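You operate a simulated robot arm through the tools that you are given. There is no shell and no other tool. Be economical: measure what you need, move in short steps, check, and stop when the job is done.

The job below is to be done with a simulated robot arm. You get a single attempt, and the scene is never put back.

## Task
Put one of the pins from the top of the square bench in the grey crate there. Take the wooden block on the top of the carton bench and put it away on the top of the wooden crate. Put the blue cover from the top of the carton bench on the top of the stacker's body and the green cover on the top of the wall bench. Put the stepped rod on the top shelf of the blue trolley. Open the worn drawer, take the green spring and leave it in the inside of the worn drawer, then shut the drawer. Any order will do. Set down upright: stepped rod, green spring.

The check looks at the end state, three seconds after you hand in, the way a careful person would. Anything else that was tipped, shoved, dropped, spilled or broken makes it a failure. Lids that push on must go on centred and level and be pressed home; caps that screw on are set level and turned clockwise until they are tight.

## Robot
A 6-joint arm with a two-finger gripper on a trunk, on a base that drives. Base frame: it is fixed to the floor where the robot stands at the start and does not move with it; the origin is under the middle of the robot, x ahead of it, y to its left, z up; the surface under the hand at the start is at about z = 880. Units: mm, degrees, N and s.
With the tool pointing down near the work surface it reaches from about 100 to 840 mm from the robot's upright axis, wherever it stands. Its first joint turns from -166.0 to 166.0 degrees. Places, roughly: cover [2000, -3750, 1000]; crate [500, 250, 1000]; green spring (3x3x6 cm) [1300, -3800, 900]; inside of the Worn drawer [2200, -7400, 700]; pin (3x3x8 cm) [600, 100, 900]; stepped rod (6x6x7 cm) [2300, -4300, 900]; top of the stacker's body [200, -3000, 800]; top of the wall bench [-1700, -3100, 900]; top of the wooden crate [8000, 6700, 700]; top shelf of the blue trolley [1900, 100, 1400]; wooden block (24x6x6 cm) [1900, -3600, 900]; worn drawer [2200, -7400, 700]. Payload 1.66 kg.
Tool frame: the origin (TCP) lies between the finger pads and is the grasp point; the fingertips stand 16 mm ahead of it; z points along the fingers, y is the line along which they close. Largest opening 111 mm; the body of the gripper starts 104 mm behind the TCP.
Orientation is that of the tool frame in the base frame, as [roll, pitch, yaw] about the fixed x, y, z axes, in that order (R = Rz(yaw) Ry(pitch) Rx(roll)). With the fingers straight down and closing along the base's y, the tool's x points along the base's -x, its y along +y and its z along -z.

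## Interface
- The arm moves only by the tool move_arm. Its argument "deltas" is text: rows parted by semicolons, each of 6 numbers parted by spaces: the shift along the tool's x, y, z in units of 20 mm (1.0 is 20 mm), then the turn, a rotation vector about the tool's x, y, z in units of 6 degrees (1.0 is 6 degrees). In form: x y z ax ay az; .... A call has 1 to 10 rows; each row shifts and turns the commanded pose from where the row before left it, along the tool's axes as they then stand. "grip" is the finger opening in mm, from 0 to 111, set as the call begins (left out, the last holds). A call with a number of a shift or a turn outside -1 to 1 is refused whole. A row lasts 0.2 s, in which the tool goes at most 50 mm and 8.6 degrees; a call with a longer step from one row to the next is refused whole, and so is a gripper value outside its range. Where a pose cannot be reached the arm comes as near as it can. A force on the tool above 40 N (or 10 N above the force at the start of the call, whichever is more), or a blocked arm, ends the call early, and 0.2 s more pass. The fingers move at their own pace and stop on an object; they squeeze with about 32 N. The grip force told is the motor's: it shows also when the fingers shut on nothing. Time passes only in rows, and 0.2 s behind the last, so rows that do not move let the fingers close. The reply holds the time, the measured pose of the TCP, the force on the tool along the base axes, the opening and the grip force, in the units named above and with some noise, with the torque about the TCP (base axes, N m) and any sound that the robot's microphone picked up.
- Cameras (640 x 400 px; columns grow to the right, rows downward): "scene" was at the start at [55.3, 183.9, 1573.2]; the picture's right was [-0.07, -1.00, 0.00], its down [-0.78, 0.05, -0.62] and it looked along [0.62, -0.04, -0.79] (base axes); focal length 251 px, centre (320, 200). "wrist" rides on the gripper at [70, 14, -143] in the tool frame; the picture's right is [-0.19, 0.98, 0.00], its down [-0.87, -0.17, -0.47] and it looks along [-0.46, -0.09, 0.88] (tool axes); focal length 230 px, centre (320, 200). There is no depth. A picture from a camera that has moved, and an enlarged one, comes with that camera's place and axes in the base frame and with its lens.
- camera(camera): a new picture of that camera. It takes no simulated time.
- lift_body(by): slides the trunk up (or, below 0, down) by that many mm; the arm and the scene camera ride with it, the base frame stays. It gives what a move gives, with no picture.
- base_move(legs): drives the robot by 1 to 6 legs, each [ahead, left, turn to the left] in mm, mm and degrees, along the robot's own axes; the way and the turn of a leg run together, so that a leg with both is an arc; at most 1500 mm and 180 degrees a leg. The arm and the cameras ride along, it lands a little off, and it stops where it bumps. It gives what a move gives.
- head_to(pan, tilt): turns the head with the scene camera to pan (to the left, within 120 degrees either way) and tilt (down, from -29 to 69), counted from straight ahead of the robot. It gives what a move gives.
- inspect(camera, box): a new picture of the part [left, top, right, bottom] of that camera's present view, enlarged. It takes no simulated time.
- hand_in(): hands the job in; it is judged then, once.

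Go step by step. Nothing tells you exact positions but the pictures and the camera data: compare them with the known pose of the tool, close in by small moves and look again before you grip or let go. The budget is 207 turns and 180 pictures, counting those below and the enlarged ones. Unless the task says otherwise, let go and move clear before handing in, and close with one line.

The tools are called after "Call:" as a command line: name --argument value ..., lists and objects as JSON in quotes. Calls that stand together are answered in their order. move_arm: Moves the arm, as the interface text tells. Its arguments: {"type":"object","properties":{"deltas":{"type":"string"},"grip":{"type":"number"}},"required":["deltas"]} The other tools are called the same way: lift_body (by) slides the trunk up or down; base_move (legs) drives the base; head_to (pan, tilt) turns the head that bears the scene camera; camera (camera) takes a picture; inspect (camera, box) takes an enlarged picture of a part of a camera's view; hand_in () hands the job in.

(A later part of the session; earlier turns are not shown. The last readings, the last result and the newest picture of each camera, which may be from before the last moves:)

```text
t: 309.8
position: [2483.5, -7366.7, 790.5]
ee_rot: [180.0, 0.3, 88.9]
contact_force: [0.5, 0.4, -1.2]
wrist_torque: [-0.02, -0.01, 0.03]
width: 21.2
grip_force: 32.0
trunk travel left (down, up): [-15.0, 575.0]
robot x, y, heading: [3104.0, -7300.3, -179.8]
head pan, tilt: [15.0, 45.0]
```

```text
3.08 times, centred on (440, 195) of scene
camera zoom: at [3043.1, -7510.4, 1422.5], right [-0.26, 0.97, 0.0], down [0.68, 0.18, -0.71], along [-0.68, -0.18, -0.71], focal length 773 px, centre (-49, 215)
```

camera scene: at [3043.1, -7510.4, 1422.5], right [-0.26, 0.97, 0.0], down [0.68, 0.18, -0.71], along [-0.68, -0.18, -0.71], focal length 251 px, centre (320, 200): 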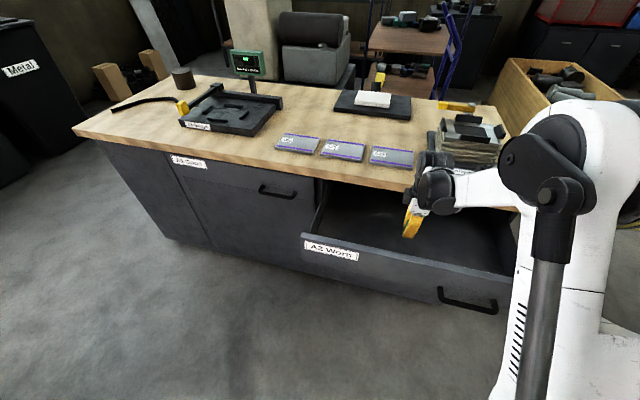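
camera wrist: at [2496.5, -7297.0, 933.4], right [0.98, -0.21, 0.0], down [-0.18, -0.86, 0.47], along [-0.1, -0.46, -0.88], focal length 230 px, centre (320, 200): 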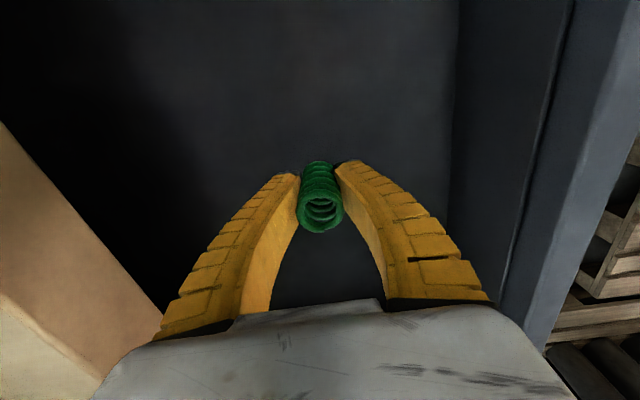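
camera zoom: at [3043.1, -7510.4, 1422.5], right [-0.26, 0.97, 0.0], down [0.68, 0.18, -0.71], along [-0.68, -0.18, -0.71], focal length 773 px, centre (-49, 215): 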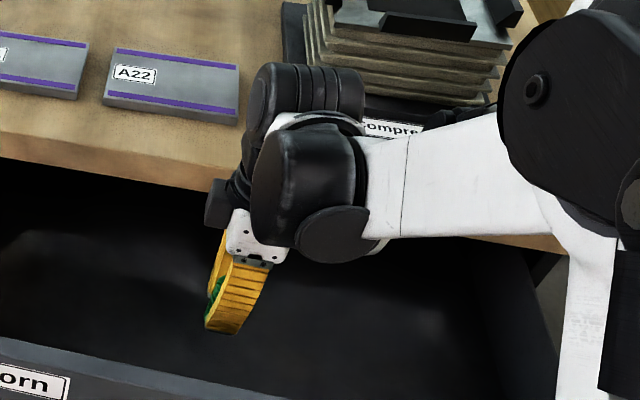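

A wrist joint hangs toward the counter edge, so I shift 30 mm outward before going lower in small steps.

Call:
move_arm --deltas "0 0.75 0 0 0 0;0 0.75 0 0 0 0;0 0 0.7 0 0 0;0 0 0.5 0 0 0;0 0 0.3 0 0 0;0 0 0 0 0 0"

Call:
camera --camera "wrist"

Call:
inspect --camera "scene" --box '[360, 130, 520, 260]'

```text
t: 311.2
position: [2511.8, -7366.1, 759.9]
ee_rot: [180.0, 0.1, 88.8]
contact_force: [-1.2, 1.1, -0.5]
wrist_torque: [-0.01, 0.02, -0.01]
width: 20.9
grip_force: 32.3
trunk travel left (down, up): [-15.0, 575.0]
robot x, y, heading: [3100.5, -7298.1, -179.8]
head pan, tilt: [15.0, 45.0]
```

```text
86 pictures are left
camera wrist: at [2525.9, -7297.0, 903.9], right [0.98, -0.21, 0.0], down [-0.18, -0.86, 0.47], along [-0.1, -0.46, -0.88], focal length 230 px, centre (320, 200)
```

wrist: 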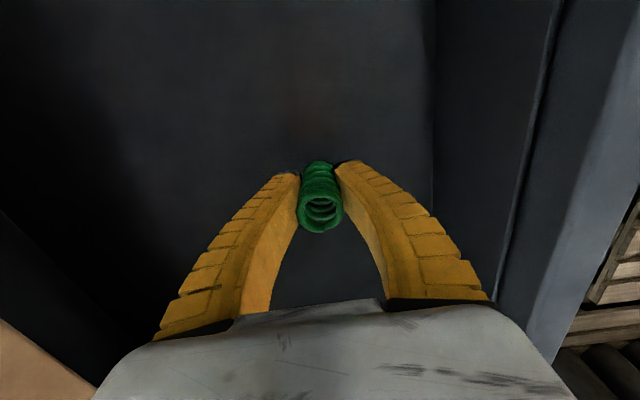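

```text
3.08 times, centred on (440, 195) of scene
camera zoom: at [3043.1, -7510.4, 1422.5], right [-0.26, 0.97, 0.0], down [0.68, 0.18, -0.71], along [-0.68, -0.18, -0.71], focal length 773 px, centre (-49, 215)
```

zoom: 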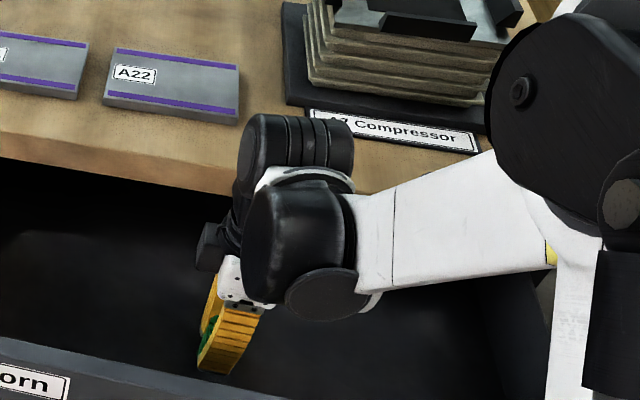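

Call:
move_arm --deltas "0 0 0.2 0 0 0;0 0 0.2 0 0 0;0 0 0.2 0 0 0;0 0 0.15 0 0 0;0 0 0.15 0 0 0;0 0 0 0 0 0"

Call:
camera --camera "wrist"

```text
t: 312.6
position: [2514.1, -7366.3, 744.1]
ee_rot: [-180.0, 0.2, 88.9]
contact_force: [-1.0, -2.5, 20.9]
wrist_torque: [0.06, 0.01, 0.03]
width: 24.6
grip_force: 31.9
trunk travel left (down, up): [-15.0, 575.0]
robot x, y, heading: [3101.7, -7299.3, -179.9]
head pan, tilt: [15.0, 45.0]
```

```text
84 pictures are left
camera wrist: at [2527.6, -7296.8, 887.0], right [0.98, -0.21, 0.0], down [-0.18, -0.86, 0.48], along [-0.1, -0.46, -0.88], focal length 230 px, centre (320, 200)
```

wrist: 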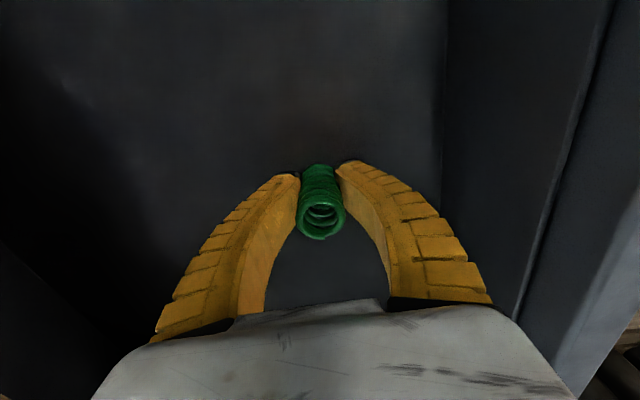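

Contact with the drawer floor (≈710). I ease off, let go and rise straight up.

Call:
move_arm --deltas "0 0 -0.08 0 0 0;0 0 0 0 0 0"

Call:
move_arm --deltas "0 0 0 0 0 0;0 0 0 0 0 0;0 0 -0.5 0 0 0;0 0 -1 0 0 0;0 0 -1 0 0 0;0 0 -1 0 0 0;0 0 -1 0 0 0;0 0 -1 0 0 0;0 0 -1 0 0 0;0 0 -1 0 0 0" --grip 45

Call:
camera --camera "wrist"

```text
t: 313.2
position: [2512.5, -7365.9, 744.4]
ee_rot: [180.0, 0.1, 88.8]
contact_force: [0.9, -0.6, 5.3]
wrist_torque: [0.02, -0.05, 0.04]
width: 24.3
grip_force: 31.8
trunk travel left (down, up): [-15.0, 575.0]
robot x, y, heading: [3101.5, -7297.4, -179.9]
head pan, tilt: [15.0, 45.0]
```

```text
t: 315.4
position: [2513.9, -7366.1, 894.9]
ee_rot: [-180.0, 0.2, 88.9]
contact_force: [0.1, 0.0, -0.8]
wrist_torque: [-0.01, -0.05, 0.0]
width: 47.3
grip_force: 1.6
trunk travel left (down, up): [-15.0, 575.0]
robot x, y, heading: [3100.3, -7296.5, -179.9]
head pan, tilt: [15.0, 45.0]
```

```text
83 pictures are left
camera wrist: at [2526.6, -7296.5, 1039.3], right [0.98, -0.21, 0.0], down [-0.18, -0.86, 0.47], along [-0.1, -0.46, -0.88], focal length 230 px, centre (320, 200)
```

wrist: 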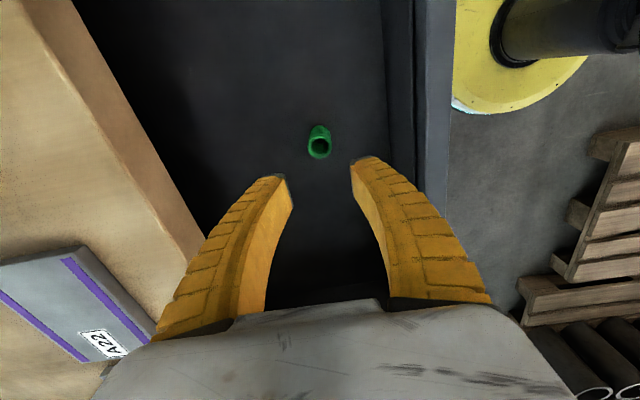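

The spring stands in the drawer. To shut it I back off, tilt the tool forward-down as before with closed fingers, and push the drawer front.

Call:
base_move --legs '[[-400, 0, 0]]'

Call:
move_arm --deltas "0 -1 0 0 0 0;0 -1 0 0 0 0;0 -1 0 0 0 0;0 -1 0 0 0 0;0 -1 0 0 0 0;0 -1 0 0 0 0;0 -1 0 0 0 0;0 -1 0 0 0 0;0 -1 0 0 0 0;0 0 0 0 0 0" --grip 0

Call:
move_arm --deltas "0 0 0 1 0 0;0 0 0 1 0 0;0 0 0 1 0 0;0 0 0 1 0 0;0 0 0 1 0 0;0 0 0 1 0 0;0 0 0 1 0 0;0 0 0 1 0 0;0 0 0 1 0 0;0 0 0 0.6 0 0"

Call:
camera --camera "scene"

```text
t: 317.9
position: [2915.4, -7364.1, 896.5]
ee_rot: [-180.0, 0.2, 88.7]
contact_force: [-0.6, -0.2, 0.5]
wrist_torque: [0.0, 0.01, 0.01]
width: 47.3
grip_force: 1.9
trunk travel left (down, up): [-15.0, 575.0]
robot x, y, heading: [3504.0, -7299.3, 180.1]
head pan, tilt: [15.0, 45.0]
```

```text
t: 320.1
position: [2734.7, -7359.7, 895.5]
ee_rot: [180.0, 0.2, 88.6]
contact_force: [-0.2, -0.3, 0.8]
wrist_torque: [-0.05, -0.04, -0.02]
width: 0.0
grip_force: 28.5
trunk travel left (down, up): [-15.0, 575.0]
robot x, y, heading: [3501.1, -7298.8, 179.9]
head pan, tilt: [15.0, 45.0]
```

```text
t: 322.3
position: [2735.0, -7359.6, 895.5]
ee_rot: [-122.3, 0.2, 88.7]
contact_force: [0.0, -0.1, -0.3]
wrist_torque: [-0.02, 0.01, 0.01]
width: 0.2
grip_force: 28.8
trunk travel left (down, up): [-15.0, 575.0]
robot x, y, heading: [3504.2, -7299.3, 180.0]
head pan, tilt: [15.0, 45.0]
```

```text
82 pictures are left
camera scene: at [3445.7, -7510.3, 1422.5], right [-0.26, 0.97, 0.0], down [0.68, 0.18, -0.71], along [-0.68, -0.18, -0.71], focal length 251 px, centre (320, 200)
```

scene: 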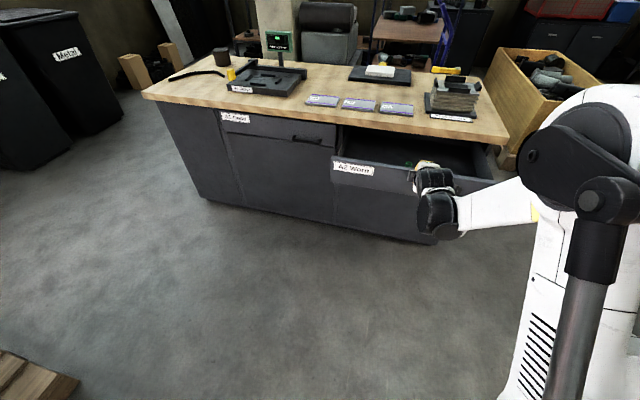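

Call:
move_arm --deltas "0 0.74 0.46 0 0 0;0 0.74 0.46 0 0 0;0 0.74 0.46 0 0 0;0 0.74 0.46 0 0 0;0 0.74 0.46 0 0 0;0 0.74 0.46 0 0 0;0 0 0 0 0 0"

Call:
base_move --legs '[[200, 0, 0]]'

Call:
camera --camera "wrist"

Call:
camera --camera "scene"

```text
t: 323.9
position: [2736.3, -7360.7, 792.6]
ee_rot: [-122.5, 0.2, 88.7]
contact_force: [0.0, 0.0, 0.4]
wrist_torque: [0.0, -0.02, 0.02]
width: 0.2
grip_force: 28.9
trunk travel left (down, up): [-15.0, 575.0]
robot x, y, heading: [3503.3, -7300.4, 180.0]
head pan, tilt: [15.0, 45.0]
```

```text
t: 325.5
position: [2538.5, -7359.9, 792.3]
ee_rot: [-122.4, 0.2, 88.7]
contact_force: [-0.4, -0.3, 1.4]
wrist_torque: [-0.03, 0.01, 0.03]
width: 0.0
grip_force: 28.9
trunk travel left (down, up): [-15.0, 575.0]
robot x, y, heading: [3306.7, -7297.1, 179.9]
head pan, tilt: [15.0, 45.0]
```

```text
81 pictures are left
camera wrist: at [2667.3, -7292.9, 857.8], right [0.52, -0.21, -0.83], down [0.29, -0.87, 0.4], along [-0.8, -0.45, -0.4], focal length 230 px, centre (320, 200)
```

wrist: 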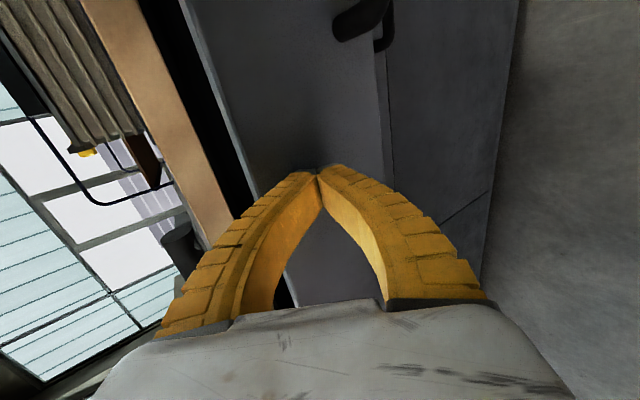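

```text
80 pictures are left
camera scene: at [3248.1, -7509.9, 1422.5], right [-0.26, 0.97, 0.0], down [0.68, 0.18, -0.71], along [-0.68, -0.18, -0.71], focal length 251 px, centre (320, 200)
```

scene: 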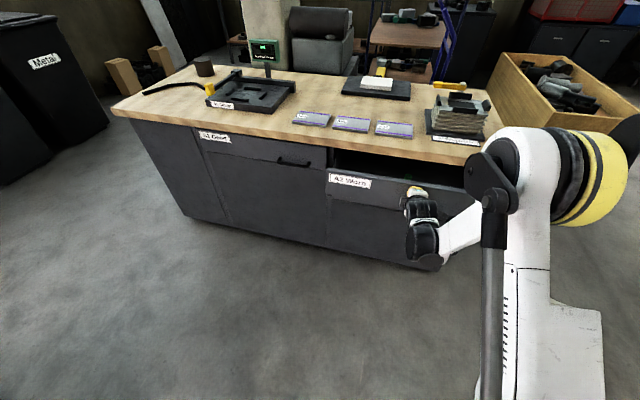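

The drawer is moving in. I push 135 mm more.

Call:
base_move --legs '[[135, 0, 0]]'

Call:
camera --camera "wrist"

Call:
camera --camera "scene"

```text
t: 326.8
position: [2403.6, -7358.4, 792.3]
ee_rot: [-122.3, 0.2, 88.7]
contact_force: [-0.3, 0.3, 0.3]
wrist_torque: [-0.01, 0.03, -0.03]
width: 0.0
grip_force: 28.9
trunk travel left (down, up): [-15.0, 575.0]
robot x, y, heading: [3169.4, -7294.6, 180.1]
head pan, tilt: [15.0, 45.0]
```

```text
79 pictures are left
camera wrist: at [2531.7, -7292.9, 857.8], right [0.52, -0.2, -0.83], down [0.29, -0.87, 0.4], along [-0.8, -0.45, -0.4], focal length 230 px, centre (320, 200)
```

wrist: 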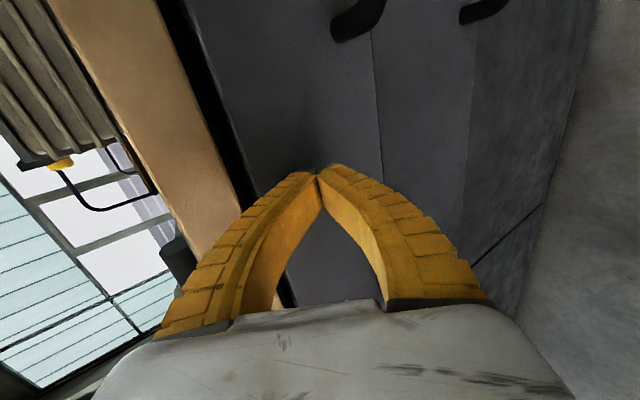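

```text
78 pictures are left
camera scene: at [3112.6, -7509.6, 1422.5], right [-0.26, 0.97, 0.0], down [0.68, 0.18, -0.71], along [-0.68, -0.18, -0.71], focal length 251 px, centre (320, 200)
```

scene: 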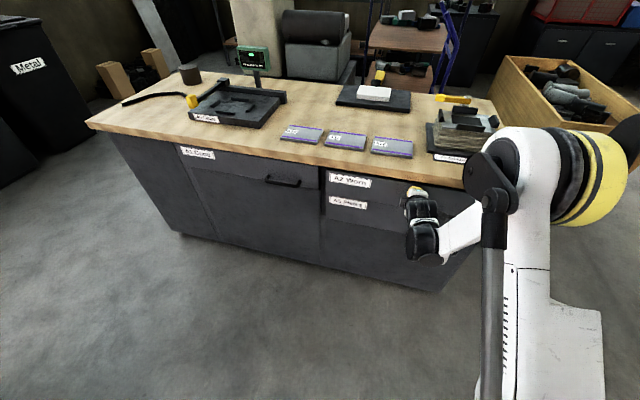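

Almost shut. I push the last bit with the arm, force-guarded.

Call:
move_arm --deltas "0 -0.16 0.25 0 0 0;0 -0.16 0.25 0 0 0;0 -0.16 0.25 0 0 0;0 -0.16 0.25 0 0 0;0 -0.16 0.25 0 0 0;0 -0.16 0.25 0 0 0;0 0 0 0 0 0"

Call:
inspect --camera "scene" --box '[300, 140, 500, 270]'

```text
t: 328.1
position: [2377.2, -7358.2, 792.5]
ee_rot: [-122.7, 0.2, 88.7]
contact_force: [21.8, 0.4, 0.4]
wrist_torque: [-0.01, 0.16, 0.22]
width: 5.8
grip_force: 28.3
trunk travel left (down, up): [-15.0, 575.0]
robot x, y, heading: [3168.9, -7298.9, 179.9]
head pan, tilt: [15.0, 45.0]
stopped in row 6: the force on the tool passed its limit at 47 N (the readings are from after the stop); the commanded pose is now the measured one
```

```text
3.08 times, centred on (400, 205) of scene
camera zoom: at [3115.6, -7509.6, 1422.7], right [-0.26, 0.97, 0.0], down [0.68, 0.18, -0.71], along [-0.68, -0.18, -0.71], focal length 773 px, centre (74, 185)
```

zoom: 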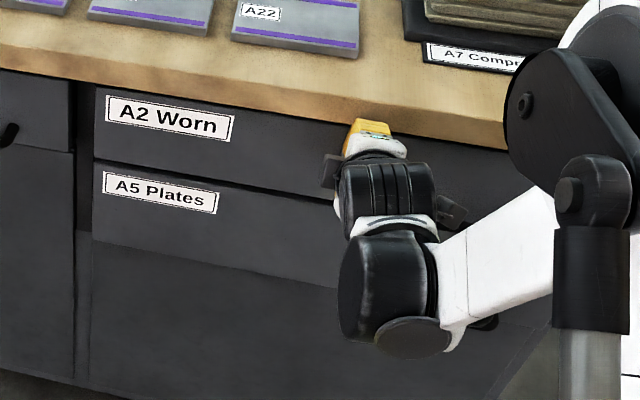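

The drawer is fully shut. I back the hand off, turn the tool down, and raise.

Call:
move_arm --deltas "0 0.5 -0.8 0 0 0;0 0.5 -0.8 0 0 0;0 0.5 -0.8 0 0 0;0 0.5 -0.8 0 0 0;0 0 0 0 0 0"

Call:
base_move --legs '[[-200, 0, 0]]'

Call:
camera --camera "scene"

Call:
move_arm --deltas "0 -0.5 -0.3 -1 0 0;0 -0.5 -0.3 -1 0 0;0 -0.3 -0.3 -1 0 0;0 -0.3 -0.3 -1 0 0;0 0 -0.5 -1 0 0;0 0 -0.5 -1 0 0;0 0 -0.5 -1 0 0;0 0 -0.5 -1 0 0;0 0 -0.5 -1 0 0;0 0 -0.5 -0.6 0 0" --grip 50

Call:
lift_body --by 160

```text
t: 329.3
position: [2451.6, -7359.7, 792.2]
ee_rot: [-122.6, 0.2, 88.6]
contact_force: [0.1, 0.0, -1.0]
wrist_torque: [0.05, 0.01, -0.04]
width: 0.0
grip_force: 28.3
trunk travel left (down, up): [-15.0, 575.0]
robot x, y, heading: [3173.6, -7295.5, 180.0]
head pan, tilt: [15.0, 45.0]
```

```text
t: 330.9
position: [2647.0, -7359.3, 792.2]
ee_rot: [-122.6, 0.2, 88.7]
contact_force: [0.3, 0.0, -0.5]
wrist_torque: [0.01, 0.04, -0.03]
width: 0.0
grip_force: 28.8
trunk travel left (down, up): [-15.0, 575.0]
robot x, y, heading: [3368.7, -7297.3, 179.8]
head pan, tilt: [15.0, 45.0]
```

```text
76 pictures are left
camera scene: at [3308.4, -7510.0, 1422.6], right [-0.26, 0.97, 0.0], down [0.68, 0.18, -0.71], along [-0.68, -0.18, -0.71], focal length 251 px, centre (320, 200)
```

scene: 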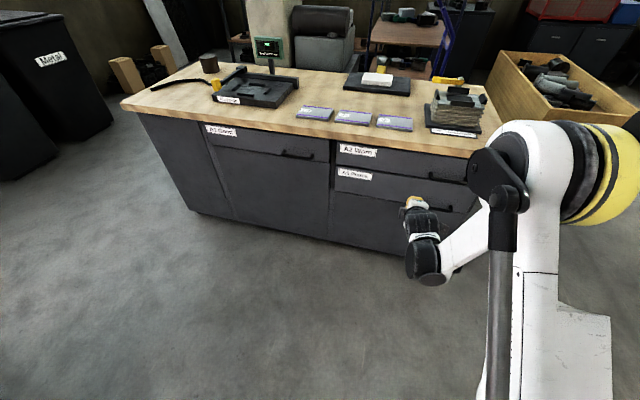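

```text
t: 333.1
position: [2663.1, -7358.5, 888.7]
ee_rot: [179.7, 0.1, 88.5]
contact_force: [-0.3, -0.2, 0.1]
wrist_torque: [-0.02, 0.05, 0.02]
width: 51.8
grip_force: 1.8
trunk travel left (down, up): [-15.0, 575.0]
robot x, y, heading: [3366.5, -7300.3, 179.5]
head pan, tilt: [15.0, 45.0]
```

```text
t: 334.9
position: [2663.1, -7357.4, 1047.7]
ee_rot: [179.8, 0.2, 88.5]
contact_force: [-0.8, 0.1, 0.3]
wrist_torque: [0.0, 0.02, -0.02]
width: 51.9
grip_force: 1.8
trunk travel left (down, up): [-175.0, 415.0]
robot x, y, heading: [3369.6, -7296.0, 179.9]
head pan, tilt: [15.0, 45.0]
```

The worn drawer is shut. I tuck the arm and drive to the back side of the carton bench facing +y for the stepped rod.

Call:
move_arm --deltas "0 1 -1 0 0 0;0 1 -1 0 0 0;0 1 -1 0 0 0;0 1 -1 0 0 0;0 1 -1 0 0 0;0 1 -1 0 0 0;0 1 -1 0 0 0;0 1 0 0 0 0;0 1 0 0 0 0;0 1 0 0 0 0"

Call:
move_arm --deltas "0 1 0 0 0 0;0 1 0 0 0 0;0 1 0 0 0 0;0 1 0 0 0 0;0 1 0 0 0 0;0 1 0 0 0 0;0 1 0 0 0 0;0 0 0 0 0 0"

Call:
base_move --legs '[[500, -600, 0], [500, -900, 0], [0, 0, -90], [550, 0, 0]]'

Call:
head_to --pan 0 --tilt 30

Call:
camera --camera "scene"

```text
t: 337.1
position: [2863.9, -7363.7, 1189.4]
ee_rot: [179.8, 0.2, 88.6]
contact_force: [0.0, 0.4, 0.9]
wrist_torque: [-0.05, 0.01, -0.01]
width: 52.3
grip_force: 1.3
trunk travel left (down, up): [-175.0, 415.0]
robot x, y, heading: [3366.2, -7295.6, 179.8]
head pan, tilt: [15.0, 45.0]
```

```text
t: 338.9
position: [3001.6, -7365.9, 1188.7]
ee_rot: [179.7, 0.1, 88.5]
contact_force: [-0.2, 0.5, 0.0]
wrist_torque: [0.02, 0.0, 0.0]
width: 52.2
grip_force: 1.2
trunk travel left (down, up): [-175.0, 415.0]
robot x, y, heading: [3370.1, -7299.1, 179.9]
head pan, tilt: [15.0, 45.0]
```

```text
t: 354.8
position: [2310.4, -4854.1, 1188.2]
ee_rot: [179.8, 0.2, -2.0]
contact_force: [0.8, 0.8, 0.3]
wrist_torque: [-0.02, -0.03, 0.0]
width: 51.9
grip_force: 1.4
trunk travel left (down, up): [-175.0, 415.0]
robot x, y, heading: [2372.4, -5218.5, 88.9]
head pan, tilt: [15.0, 45.0]
```

```text
t: 355.6
position: [2310.2, -4853.9, 1189.7]
ee_rot: [179.8, 0.2, -2.1]
contact_force: [-0.5, -0.2, 0.1]
wrist_torque: [0.04, 0.03, 0.03]
width: 52.1
grip_force: 1.7
trunk travel left (down, up): [-175.0, 415.0]
robot x, y, heading: [2370.8, -5219.9, 89.1]
head pan, tilt: [0.0, 30.0]
```

```text
75 pictures are left
camera scene: at [2183.7, -5147.3, 1605.1], right [1.0, -0.02, 0.0], down [-0.01, -0.5, -0.87], along [0.01, 0.87, -0.5], focal length 251 px, centre (320, 200)
```

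scene: 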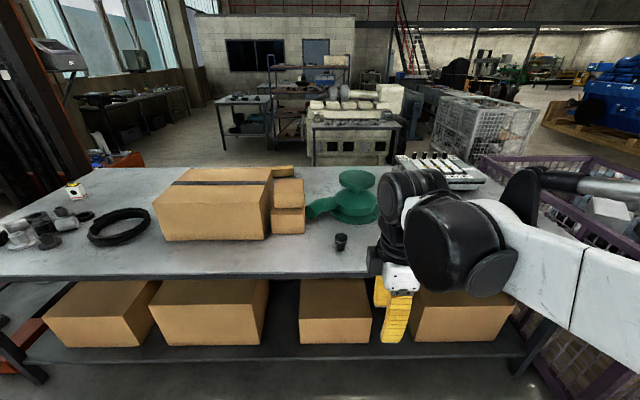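

The rod stands at about [2284,-4322]. I roll 180 mm nearer and reach over it.

Call:
base_move --legs '[[180, 0, 1]]'

Call:
move_arm --deltas "0 -1 0 0 0 0;0 -1 0 0 0 0;0 -1 0 0 0 0;0 -1 0 0 0 0;0 -1 0 0 0 0;0 -1 0 0 0 0;0 -1 0 0 0 0;0 -1 0 0 0 0;0 -1 0 0 0 0;0 -1 0 0 0 0" --grip 100

Call:
move_arm --deltas "0 -1 1 0 0 0;0 -1 1 0 0 0;0 -1 1 0 0 0;0 -1 1 0 0 0;0 -1 1 0 0 0;0 -1 1 0 0 0;0 0 0 0 0 0"

Call:
camera --camera "wrist"

```text
t: 357.1
position: [2304.9, -4671.5, 1188.8]
ee_rot: [179.7, 0.2, -1.1]
contact_force: [-0.5, 0.4, -0.6]
wrist_torque: [-0.05, 0.03, -0.02]
width: 52.2
grip_force: 1.5
trunk travel left (down, up): [-175.0, 415.0]
robot x, y, heading: [2373.5, -5038.2, 89.9]
head pan, tilt: [0.0, 30.0]
```

```text
t: 359.3
position: [2309.1, -4472.2, 1189.1]
ee_rot: [179.8, 0.2, -1.2]
contact_force: [0.0, -0.1, 0.0]
wrist_torque: [-0.01, 0.0, 0.0]
width: 100.3
grip_force: 0.6
trunk travel left (down, up): [-175.0, 415.0]
robot x, y, heading: [2377.3, -5034.9, 89.9]
head pan, tilt: [0.0, 30.0]
```

```text
t: 360.9
position: [2309.6, -4354.1, 1066.8]
ee_rot: [179.8, 0.1, -1.2]
contact_force: [-0.7, 0.2, 0.0]
wrist_torque: [0.0, -0.02, 0.0]
width: 100.6
grip_force: 0.3
trunk travel left (down, up): [-175.0, 415.0]
robot x, y, heading: [2374.9, -5039.0, 90.0]
head pan, tilt: [0.0, 30.0]
```

```text
74 pictures are left
camera wrist: at [2379.2, -4369.2, 1211.0], right [-0.21, -0.98, 0.0], down [-0.86, 0.19, 0.47], along [-0.46, 0.1, -0.88], focal length 230 px, centre (320, 200)
```

wrist: 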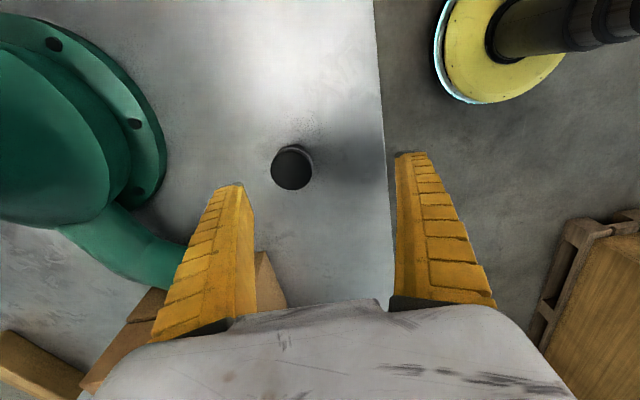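

Call:
move_arm --deltas "-0.4 -1 0 0 0 0;-0.4 -0.95 0 0 0 0;0 0 1 0 0 0;0 0 1 0 0 0;0 0 1 0 0 0;0 0 1 0 0 0;0 0 0 0 0 0" --grip 90

Call:
camera --camera "wrist"

Call:
inspect --camera "scene" --box '[270, 180, 470, 310]'

```text
t: 362.5
position: [2295.2, -4314.7, 986.2]
ee_rot: [179.8, 0.2, -1.2]
contact_force: [-0.2, -1.0, -0.1]
wrist_torque: [-0.02, -0.01, -0.01]
width: 91.1
grip_force: 0.7
trunk travel left (down, up): [-175.0, 415.0]
robot x, y, heading: [2370.2, -5035.8, 89.9]
head pan, tilt: [0.0, 30.0]
```

```text
73 pictures are left
camera wrist: at [2364.5, -4330.8, 1129.8], right [-0.21, -0.98, 0.0], down [-0.86, 0.19, 0.47], along [-0.46, 0.1, -0.88], focal length 230 px, centre (320, 200)
```

wrist: 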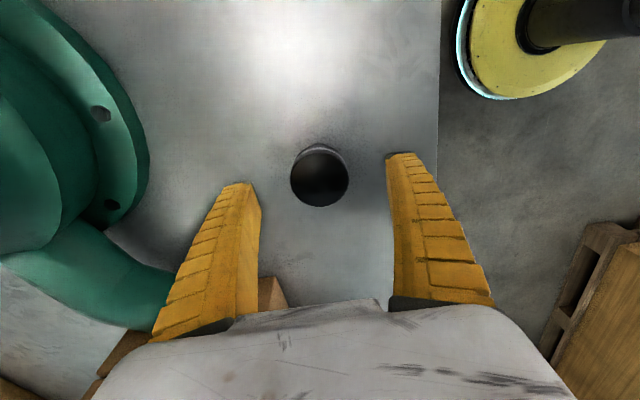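

```text
3.08 times, centred on (370, 245) of scene
camera zoom: at [2183.9, -4968.8, 1605.2], right [1.0, 0.0, 0.0], down [0.0, -0.5, -0.87], along [0.0, 0.87, -0.5], focal length 773 px, centre (166, 62)
```

zoom: 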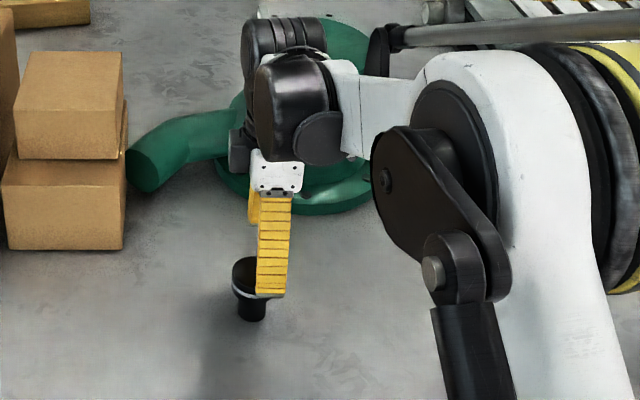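

Call:
move_arm --deltas "-0.15 0 1 0 0 0;0 0 1 0 0 0;0 0 0.7 0 0 0;0 0 0 0 0 0"

Call:
move_arm --deltas "0 0 0 0 0 0;0 0 0 0 0 0;0 0 0 0 0 0" --grip 35

Call:
move_arm --deltas "0 0 -0.5 0 0 0;0 0 -1 0 0 0;0 0 -1 0 0 0;0 0 -1 0 0 0;0 0 -1 0 0 0;0 0 0 0 0 0"

Call:
camera --camera "wrist"

Call:
inspect --camera "scene" --box '[270, 150, 470, 280]'

```text
t: 363.5
position: [2289.8, -4314.6, 933.8]
ee_rot: [179.8, 0.2, -1.3]
contact_force: [0.1, 0.4, 0.6]
wrist_torque: [0.02, 0.0, 0.04]
width: 91.1
grip_force: 1.5
trunk travel left (down, up): [-175.0, 415.0]
robot x, y, heading: [2376.4, -5036.9, 90.0]
head pan, tilt: [0.0, 30.0]
```

```text
t: 364.3
position: [2290.9, -4314.8, 935.0]
ee_rot: [179.8, 0.2, -1.2]
contact_force: [-0.7, 6.8, 11.6]
wrist_torque: [0.09, 0.11, -0.07]
width: 46.8
grip_force: 31.9
trunk travel left (down, up): [-175.0, 415.0]
robot x, y, heading: [2375.0, -5036.4, 90.0]
head pan, tilt: [0.0, 30.0]
```

```text
t: 365.7
position: [2293.2, -4312.0, 1024.0]
ee_rot: [179.7, 0.3, -1.2]
contact_force: [-0.2, 0.1, -6.7]
wrist_torque: [0.01, -0.05, -0.01]
width: 45.9
grip_force: 32.2
trunk travel left (down, up): [-175.0, 415.0]
robot x, y, heading: [2372.1, -5037.2, 90.1]
head pan, tilt: [0.0, 30.0]
```

```text
71 pictures are left
camera wrist: at [2361.3, -4328.1, 1168.6], right [-0.21, -0.98, 0.01], down [-0.86, 0.19, 0.47], along [-0.46, 0.1, -0.88], focal length 230 px, centre (320, 200)
```

wrist: 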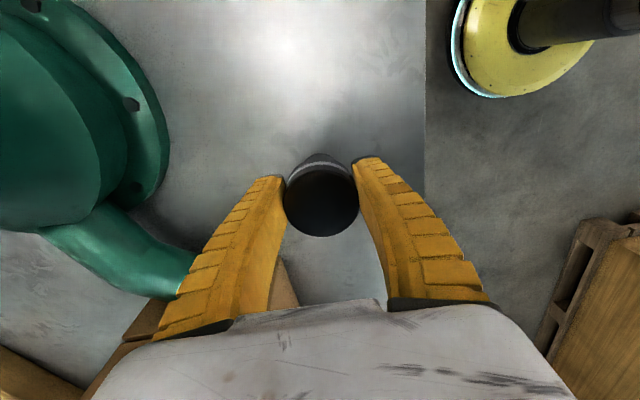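

```text
3.08 times, centred on (370, 215) of scene
camera zoom: at [2183.8, -4967.9, 1605.0], right [1.0, 0.0, 0.0], down [0.0, -0.5, -0.87], along [0.0, 0.87, -0.5], focal length 773 px, centre (166, 154)
```

zoom: 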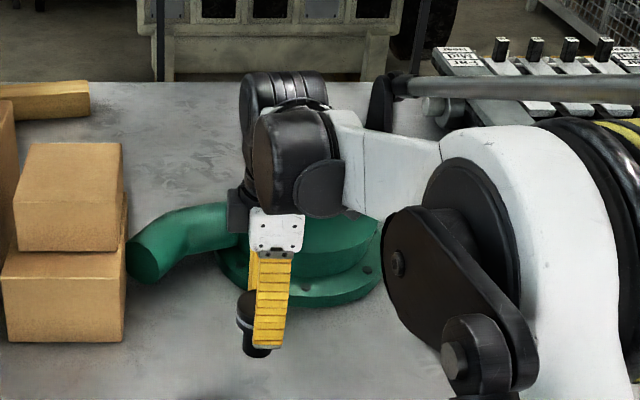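

The rod is held upright (foot 54 mm below the TCP). I tuck the arm and drive back the same way round the stacker.

Call:
move_arm --deltas "0 1 -1 0 0 0;0 1 -1 0 0 0;0 1 -1 0 0 0;0 1 -1 0 0 0;0 1 -1 0 0 0;0 1 -1 0 0 0;0 1 -1 0 0 0;0 1 -1 0 0 0;0 1 0 0 0 0;0 1 0 0 0 0"

Call:
move_arm --deltas "0.4 1 0 0 0 0;0.4 1 0 0 0 0;0.4 1 0 0 0 0;0.4 1 0 0 0 0;0.4 1 0 0 0 0;0.4 1 0 0 0 0;0.4 1 0 0 0 0;0.4 1 0 0 0 0;0.4 1 0 0 0 0;0 0 0 0 0 0"

Call:
base_move --legs '[[-80, 1400, 0], [0, 0, 180], [0, -1030, 0]]'

```text
t: 367.9
position: [2289.0, -4513.5, 1185.2]
ee_rot: [179.9, 0.2, -1.2]
contact_force: [-0.4, -0.3, -7.0]
wrist_torque: [0.01, -0.02, 0.01]
width: 46.1
grip_force: 32.5
trunk travel left (down, up): [-175.0, 415.0]
robot x, y, heading: [2375.6, -5035.5, 90.0]
head pan, tilt: [0.0, 30.0]
```

```text
t: 370.1
position: [2355.5, -4693.0, 1186.6]
ee_rot: [179.8, 0.2, -1.2]
contact_force: [0.6, 0.0, -7.3]
wrist_torque: [-0.01, -0.02, 0.02]
width: 46.2
grip_force: 31.9
trunk travel left (down, up): [-175.0, 415.0]
robot x, y, heading: [2375.3, -5038.0, 89.8]
head pan, tilt: [0.0, 30.0]
```

```text
t: 389.5
position: [-73.2, -5459.1, 1185.6]
ee_rot: [179.7, 0.2, 178.9]
contact_force: [-0.2, -0.5, -7.2]
wrist_torque: [-0.01, 0.02, 0.04]
width: 45.7
grip_force: 32.5
trunk travel left (down, up): [-175.0, 415.0]
robot x, y, heading: [-91.8, -5116.3, -89.8]
head pan, tilt: [0.0, 30.0]
```

Call:
base_move --legs '[[-700, -470, 0], [-450, -100, 0], [-1400, -10, 0], [-520, 0, 0], [0, 1400, 0], [0, 0, 180]]'

Call:
head_to --pan -25 --tilt 15

Call:
camera --camera "scene"

```text
t: 419.5
position: [636.4, -1693.8, 1185.2]
ee_rot: [179.8, 0.1, 1.2]
contact_force: [-0.6, -0.2, -7.6]
wrist_torque: [0.02, -0.06, 0.02]
width: 45.7
grip_force: 31.7
trunk travel left (down, up): [-175.0, 415.0]
robot x, y, heading: [667.4, -2036.3, 92.6]
head pan, tilt: [0.0, 30.0]
```

```text
t: 420.4
position: [637.9, -1692.8, 1185.1]
ee_rot: [179.8, 0.2, 1.3]
contact_force: [-0.5, 0.2, -8.1]
wrist_torque: [-0.02, -0.06, 0.0]
width: 46.0
grip_force: 31.9
trunk travel left (down, up): [-175.0, 415.0]
robot x, y, heading: [670.2, -2038.6, 92.5]
head pan, tilt: [-25.0, 15.0]
```

```text
69 pictures are left
camera scene: at [515.8, -1980.1, 1629.3], right [0.92, -0.38, 0.0], down [-0.1, -0.24, -0.97], along [0.37, 0.89, -0.26], focal length 251 px, centre (320, 200)
```

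scene: 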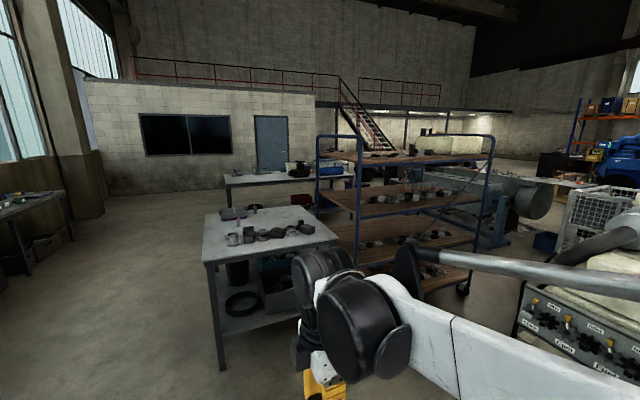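

I see the blue trolley with hoops at its x ends and the side toward me open. I zoom in.

Call:
inspect --camera "scene" --box '[290, 110, 510, 310]'

```text
2.00 times, centred on (400, 210) of scene
camera zoom: at [515.8, -1980.1, 1629.3], right [0.92, -0.38, 0.0], down [-0.1, -0.24, -0.97], along [0.37, 0.89, -0.26], focal length 502 px, centre (160, 180)
```

zoom: 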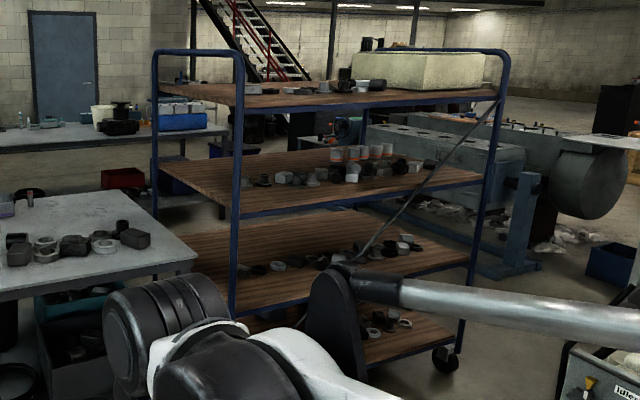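

The trolley spans x≈1450–2770, y≈-470…245, top shelf z≈1440. I drive to about [1680,-1230], raise the trunk and look down on the shelf.

Call:
base_move --legs '[[0, 0, -2.5], [800, -1000, 0]]'

Call:
lift_body --by 405

Call:
head_to --pan -10 --tilt 30

Call:
camera --camera "scene"

```text
t: 427.4
position: [1664.8, -877.3, 1186.0]
ee_rot: [179.7, 0.2, -1.1]
contact_force: [-0.2, 0.5, -6.7]
wrist_torque: [-0.02, -0.03, 0.02]
width: 45.8
grip_force: 32.2
trunk travel left (down, up): [-175.0, 415.0]
robot x, y, heading: [1681.6, -1221.9, 90.0]
head pan, tilt: [-25.0, 15.0]
```

```text
refused: 405 is not a number from -400 to 400
```

```text
t: 428.1
position: [1664.9, -877.0, 1184.5]
ee_rot: [179.8, 0.2, -1.1]
contact_force: [-0.2, 0.1, -7.2]
wrist_torque: [0.01, -0.04, -0.03]
width: 45.6
grip_force: 32.1
trunk travel left (down, up): [-175.0, 415.0]
robot x, y, heading: [1679.9, -1220.5, 90.4]
head pan, tilt: [-10.0, 30.0]
```

```text
67 pictures are left
camera scene: at [1508.0, -1153.4, 1605.2], right [0.99, -0.17, 0.0], down [-0.09, -0.49, -0.87], along [0.15, 0.85, -0.5], focal length 251 px, centre (320, 200)
```

scene: 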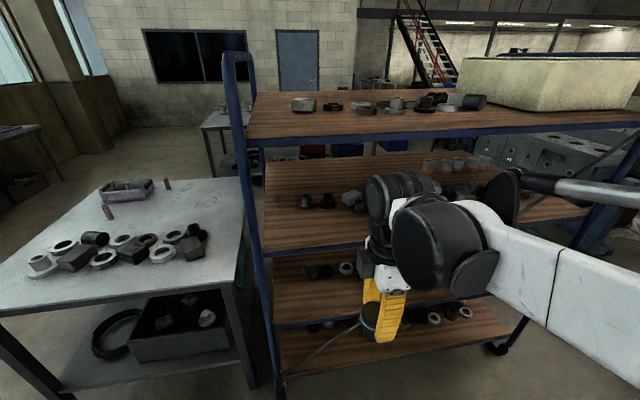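

Call:
lift_body --by 400

Call:
head_to --pan -15 --tilt 40

Call:
camera --camera "scene"

Call:
camera --camera "wrist"

```text
t: 432.0
position: [1664.8, -876.2, 1585.6]
ee_rot: [179.8, 0.3, -1.1]
contact_force: [0.5, -0.3, -7.0]
wrist_torque: [0.03, -0.05, 0.0]
width: 45.7
grip_force: 31.7
trunk travel left (down, up): [-575.0, 15.0]
robot x, y, heading: [1684.0, -1216.9, 90.0]
head pan, tilt: [-10.0, 30.0]
```

```text
t: 432.7
position: [1663.9, -876.9, 1584.9]
ee_rot: [179.7, 0.2, -1.1]
contact_force: [0.0, 0.6, -6.7]
wrist_torque: [0.0, -0.03, -0.01]
width: 46.0
grip_force: 32.0
trunk travel left (down, up): [-575.0, 15.0]
robot x, y, heading: [1683.2, -1222.3, 90.2]
head pan, tilt: [-15.0, 40.0]
```

```text
66 pictures are left
camera scene: at [1514.2, -1160.3, 1989.8], right [0.97, -0.26, 0.0], down [-0.16, -0.62, -0.77], along [0.2, 0.74, -0.64], focal length 251 px, centre (320, 200)
```

scene: 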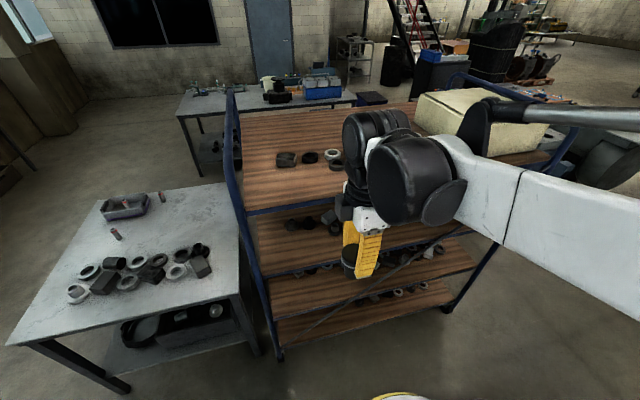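

```text
65 pictures are left
camera wrist: at [1733.7, -892.1, 1729.0], right [-0.21, -0.98, 0.0], down [-0.86, 0.19, 0.47], along [-0.46, 0.09, -0.88], focal length 230 px, centre (320, 200)
```

wrist: 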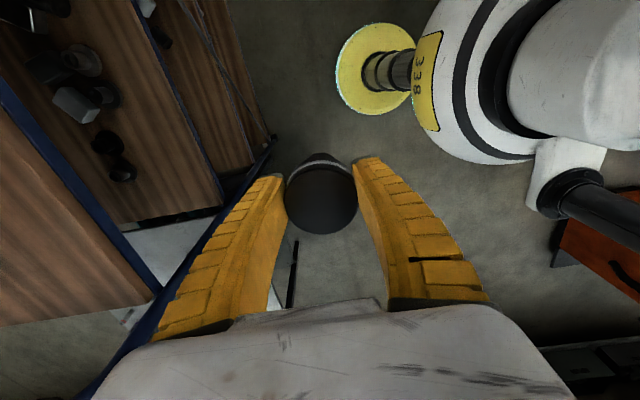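

Top shelf surface z≈1400, near edge y≈-481; a free strip lies at y≈-340 around x=1660, in front of the parts at y≈-160. I roll 200 mm nearer and extend over it.

Call:
base_move --legs '[[200, 0, 0]]'

Call:
move_arm --deltas "0 -1 0 0 0 0;0 -1 0 0 0 0;0 -1 0 0 0 0;0 -1 0 0 0 0;0 -1 0 0 0 0;0 -1 0 0 0 0;0 -1 0 0 0 0;0 -1 0 0 0 0;0 -1 0 0 0 0;0 -1 0 0 0 0"

Call:
move_arm --deltas "0 -1 0 0 0 0;0 -1 0 0 0 0;0 -1 0 0 0 0;0 -1 0 0 0 0;0 -1 0 0 0 0;0 -1 0 0 0 0;0 -0.8 0 0 0 0;0 0 1 0 0 0;0 0 0 0 0 0"

Call:
camera --camera "scene"

Call:
camera --camera "wrist"

```text
t: 434.3
position: [1665.3, -676.7, 1586.2]
ee_rot: [179.7, 0.2, -1.2]
contact_force: [-0.2, 0.8, -7.7]
wrist_torque: [-0.03, -0.04, -0.04]
width: 45.9
grip_force: 31.5
trunk travel left (down, up): [-575.0, 15.0]
robot x, y, heading: [1684.0, -1019.4, 90.1]
head pan, tilt: [-15.0, 40.0]
```

```text
t: 436.2
position: [1669.6, -519.1, 1587.3]
ee_rot: [179.0, 0.2, -1.2]
contact_force: [-0.3, -19.4, 11.0]
wrist_torque: [0.21, 0.02, 0.15]
width: 46.2
grip_force: 32.1
trunk travel left (down, up): [-575.0, 15.0]
robot x, y, heading: [1680.2, -1021.3, 89.8]
head pan, tilt: [-15.0, 40.0]
stopped in row 9: the force on the tool passed its limit at 54 N (the readings are from after the stop); the commanded pose is now the measured one
```

```text
t: 436.6
position: [1669.7, -517.8, 1587.2]
ee_rot: [178.3, 0.1, -1.1]
contact_force: [0.6, -27.6, 8.5]
wrist_torque: [-0.06, 0.02, 0.28]
width: 46.4
grip_force: 32.2
trunk travel left (down, up): [-575.0, 15.0]
robot x, y, heading: [1685.5, -1021.7, 89.8]
head pan, tilt: [-15.0, 40.0]
stopped in row 1: the force on the tool passed its limit at 48 N (the readings are from after the stop); the commanded pose is now the measured one
```

```text
64 pictures are left
camera scene: at [1514.2, -968.7, 1990.1], right [0.97, -0.26, 0.0], down [-0.17, -0.62, -0.77], along [0.2, 0.74, -0.64], focal length 251 px, centre (320, 200)
```

scene: 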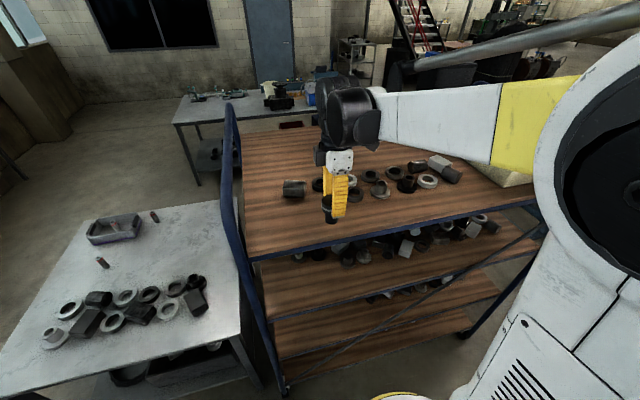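

```text
63 pictures are left
camera wrist: at [1738.5, -529.9, 1730.8], right [-0.21, -0.98, 0.03], down [-0.86, 0.2, 0.47], along [-0.46, 0.07, -0.88], focal length 230 px, centre (320, 200)
```

wrist: 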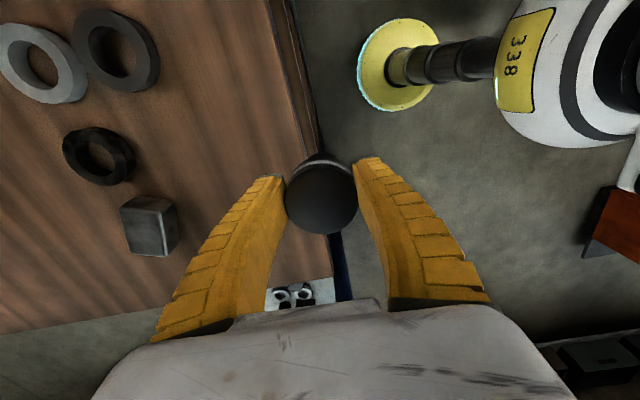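

Something blocked the hand at y≈-518, though the rod looks well above the shelf. I back off a little and look closely for the obstacle.

Call:
move_arm --deltas "0 1 0 0 0 0;0 1 0 0 0 0;0 0 0 0 0 0"

Call:
inspect --camera "scene" --box '[200, 60, 440, 260]'

Call:
camera --camera "wrist"

```text
t: 437.4
position: [1668.3, -544.6, 1584.7]
ee_rot: [178.3, 0.1, -1.1]
contact_force: [-0.2, 1.2, -8.3]
wrist_torque: [-0.05, -0.05, -0.01]
width: 45.4
grip_force: 32.0
trunk travel left (down, up): [-575.0, 15.0]
robot x, y, heading: [1682.2, -1024.7, 89.9]
head pan, tilt: [-15.0, 40.0]
```

```text
2.00 times, centred on (320, 160) of scene
camera zoom: at [1514.2, -956.5, 1989.5], right [0.97, -0.26, 0.0], down [-0.17, -0.62, -0.76], along [0.2, 0.74, -0.65], focal length 502 px, centre (320, 280)
```

zoom: 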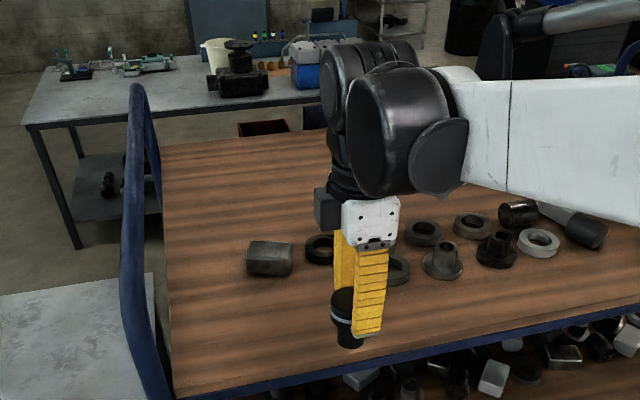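

```text
61 pictures are left
camera wrist: at [1737.6, -557.2, 1729.4], right [-0.21, -0.98, 0.03], down [-0.86, 0.2, 0.47], along [-0.46, 0.07, -0.88], focal length 230 px, centre (320, 200)
```

wrist: 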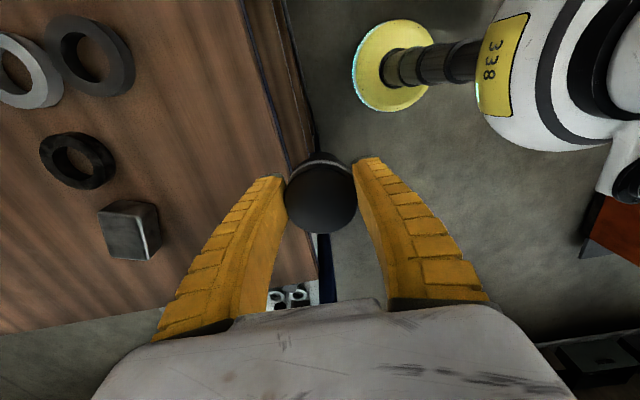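

The contact was at hand height, not at the rod's foot, so something around the trolley's hoop height blocks the side. I lift above hoop height (≈1610) and come in from above, force-guarded.

Call:
lift_body --by 14

Call:
move_arm --deltas "0 0.5 -1 0.28 0 0;0 0 -1 0 0 0;0 0 -1 0 0 0;0 0 -1 0 0 0;0 0 -0.5 0 0 0;0 0 0 0 0 0"

Call:
move_arm --deltas "0 -1 0 0 0 0;0 -1 0 0 0 0;0 -1 0 0 0 0;0 -1 0 0 0 0;0 -1 0 0 0 0;0 -1 0 0 0 0;0 -1 0 0 0 0;0 -1 0 0 0 0;0 -1 0 0 0 0;0 0 0 0 0 0"

Call:
camera --camera "scene"

```text
t: 438.0
position: [1668.6, -547.7, 1600.1]
ee_rot: [178.4, 0.1, -1.2]
contact_force: [0.7, 0.3, -7.3]
wrist_torque: [0.03, -0.04, 0.02]
width: 45.6
grip_force: 31.7
trunk travel left (down, up): [-589.0, 1.0]
robot x, y, heading: [1684.0, -1019.3, 90.0]
head pan, tilt: [-15.0, 40.0]
```

```text
t: 439.4
position: [1668.1, -558.8, 1691.1]
ee_rot: [-179.8, 0.1, -1.2]
contact_force: [-0.2, -0.2, -6.6]
wrist_torque: [0.03, -0.03, -0.02]
width: 46.0
grip_force: 31.9
trunk travel left (down, up): [-589.0, 1.0]
robot x, y, heading: [1683.8, -1022.1, 90.1]
head pan, tilt: [-15.0, 40.0]
```

```text
t: 441.6
position: [1672.9, -379.7, 1692.2]
ee_rot: [-179.8, 0.1, -1.2]
contact_force: [-0.5, 0.0, -7.0]
wrist_torque: [0.02, -0.04, 0.0]
width: 46.1
grip_force: 31.5
trunk travel left (down, up): [-589.0, 1.0]
robot x, y, heading: [1682.9, -1022.7, 90.0]
head pan, tilt: [-15.0, 40.0]
```

```text
60 pictures are left
camera scene: at [1514.2, -962.1, 2003.8], right [0.97, -0.26, 0.0], down [-0.17, -0.62, -0.77], along [0.2, 0.74, -0.64], focal length 251 px, centre (320, 200)
```

scene: 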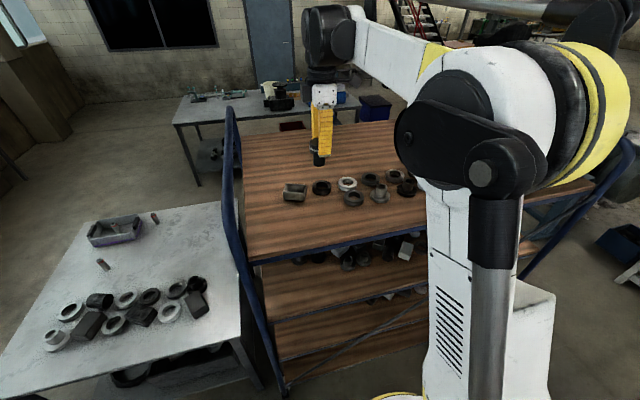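

Free spot below at about [1672,-395]. I descend slowly with force guard to find the supporting surface.

Call:
move_arm --deltas "0 0.7 0.3 0 0 0;0 0 0.4 0 0 0;0 0 0.4 0 0 0;0 0 0.4 0 0 0;0 0 0.4 0 0 0;0 0 0.4 0 0 0;0 0 0.4 0 0 0;0 0 0.4 0 0 0;0 0 0.4 0 0 0;0 0 0 0 0 0"

Call:
camera --camera "wrist"

```text
t: 443.8
position: [1672.4, -393.9, 1621.6]
ee_rot: [-179.8, 0.1, -1.1]
contact_force: [0.4, 3.4, 22.4]
wrist_torque: [0.01, 0.17, 0.0]
width: 50.4
grip_force: 32.5
trunk travel left (down, up): [-589.0, 1.0]
robot x, y, heading: [1685.3, -1021.9, 90.3]
head pan, tilt: [-15.0, 40.0]
```

```text
59 pictures are left
camera wrist: at [1741.7, -410.9, 1766.0], right [-0.21, -0.98, 0.0], down [-0.86, 0.18, 0.47], along [-0.46, 0.1, -0.88], focal length 230 px, centre (320, 200)
```

wrist: 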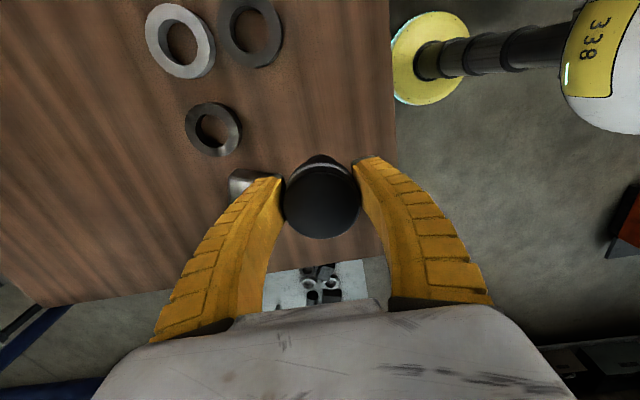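

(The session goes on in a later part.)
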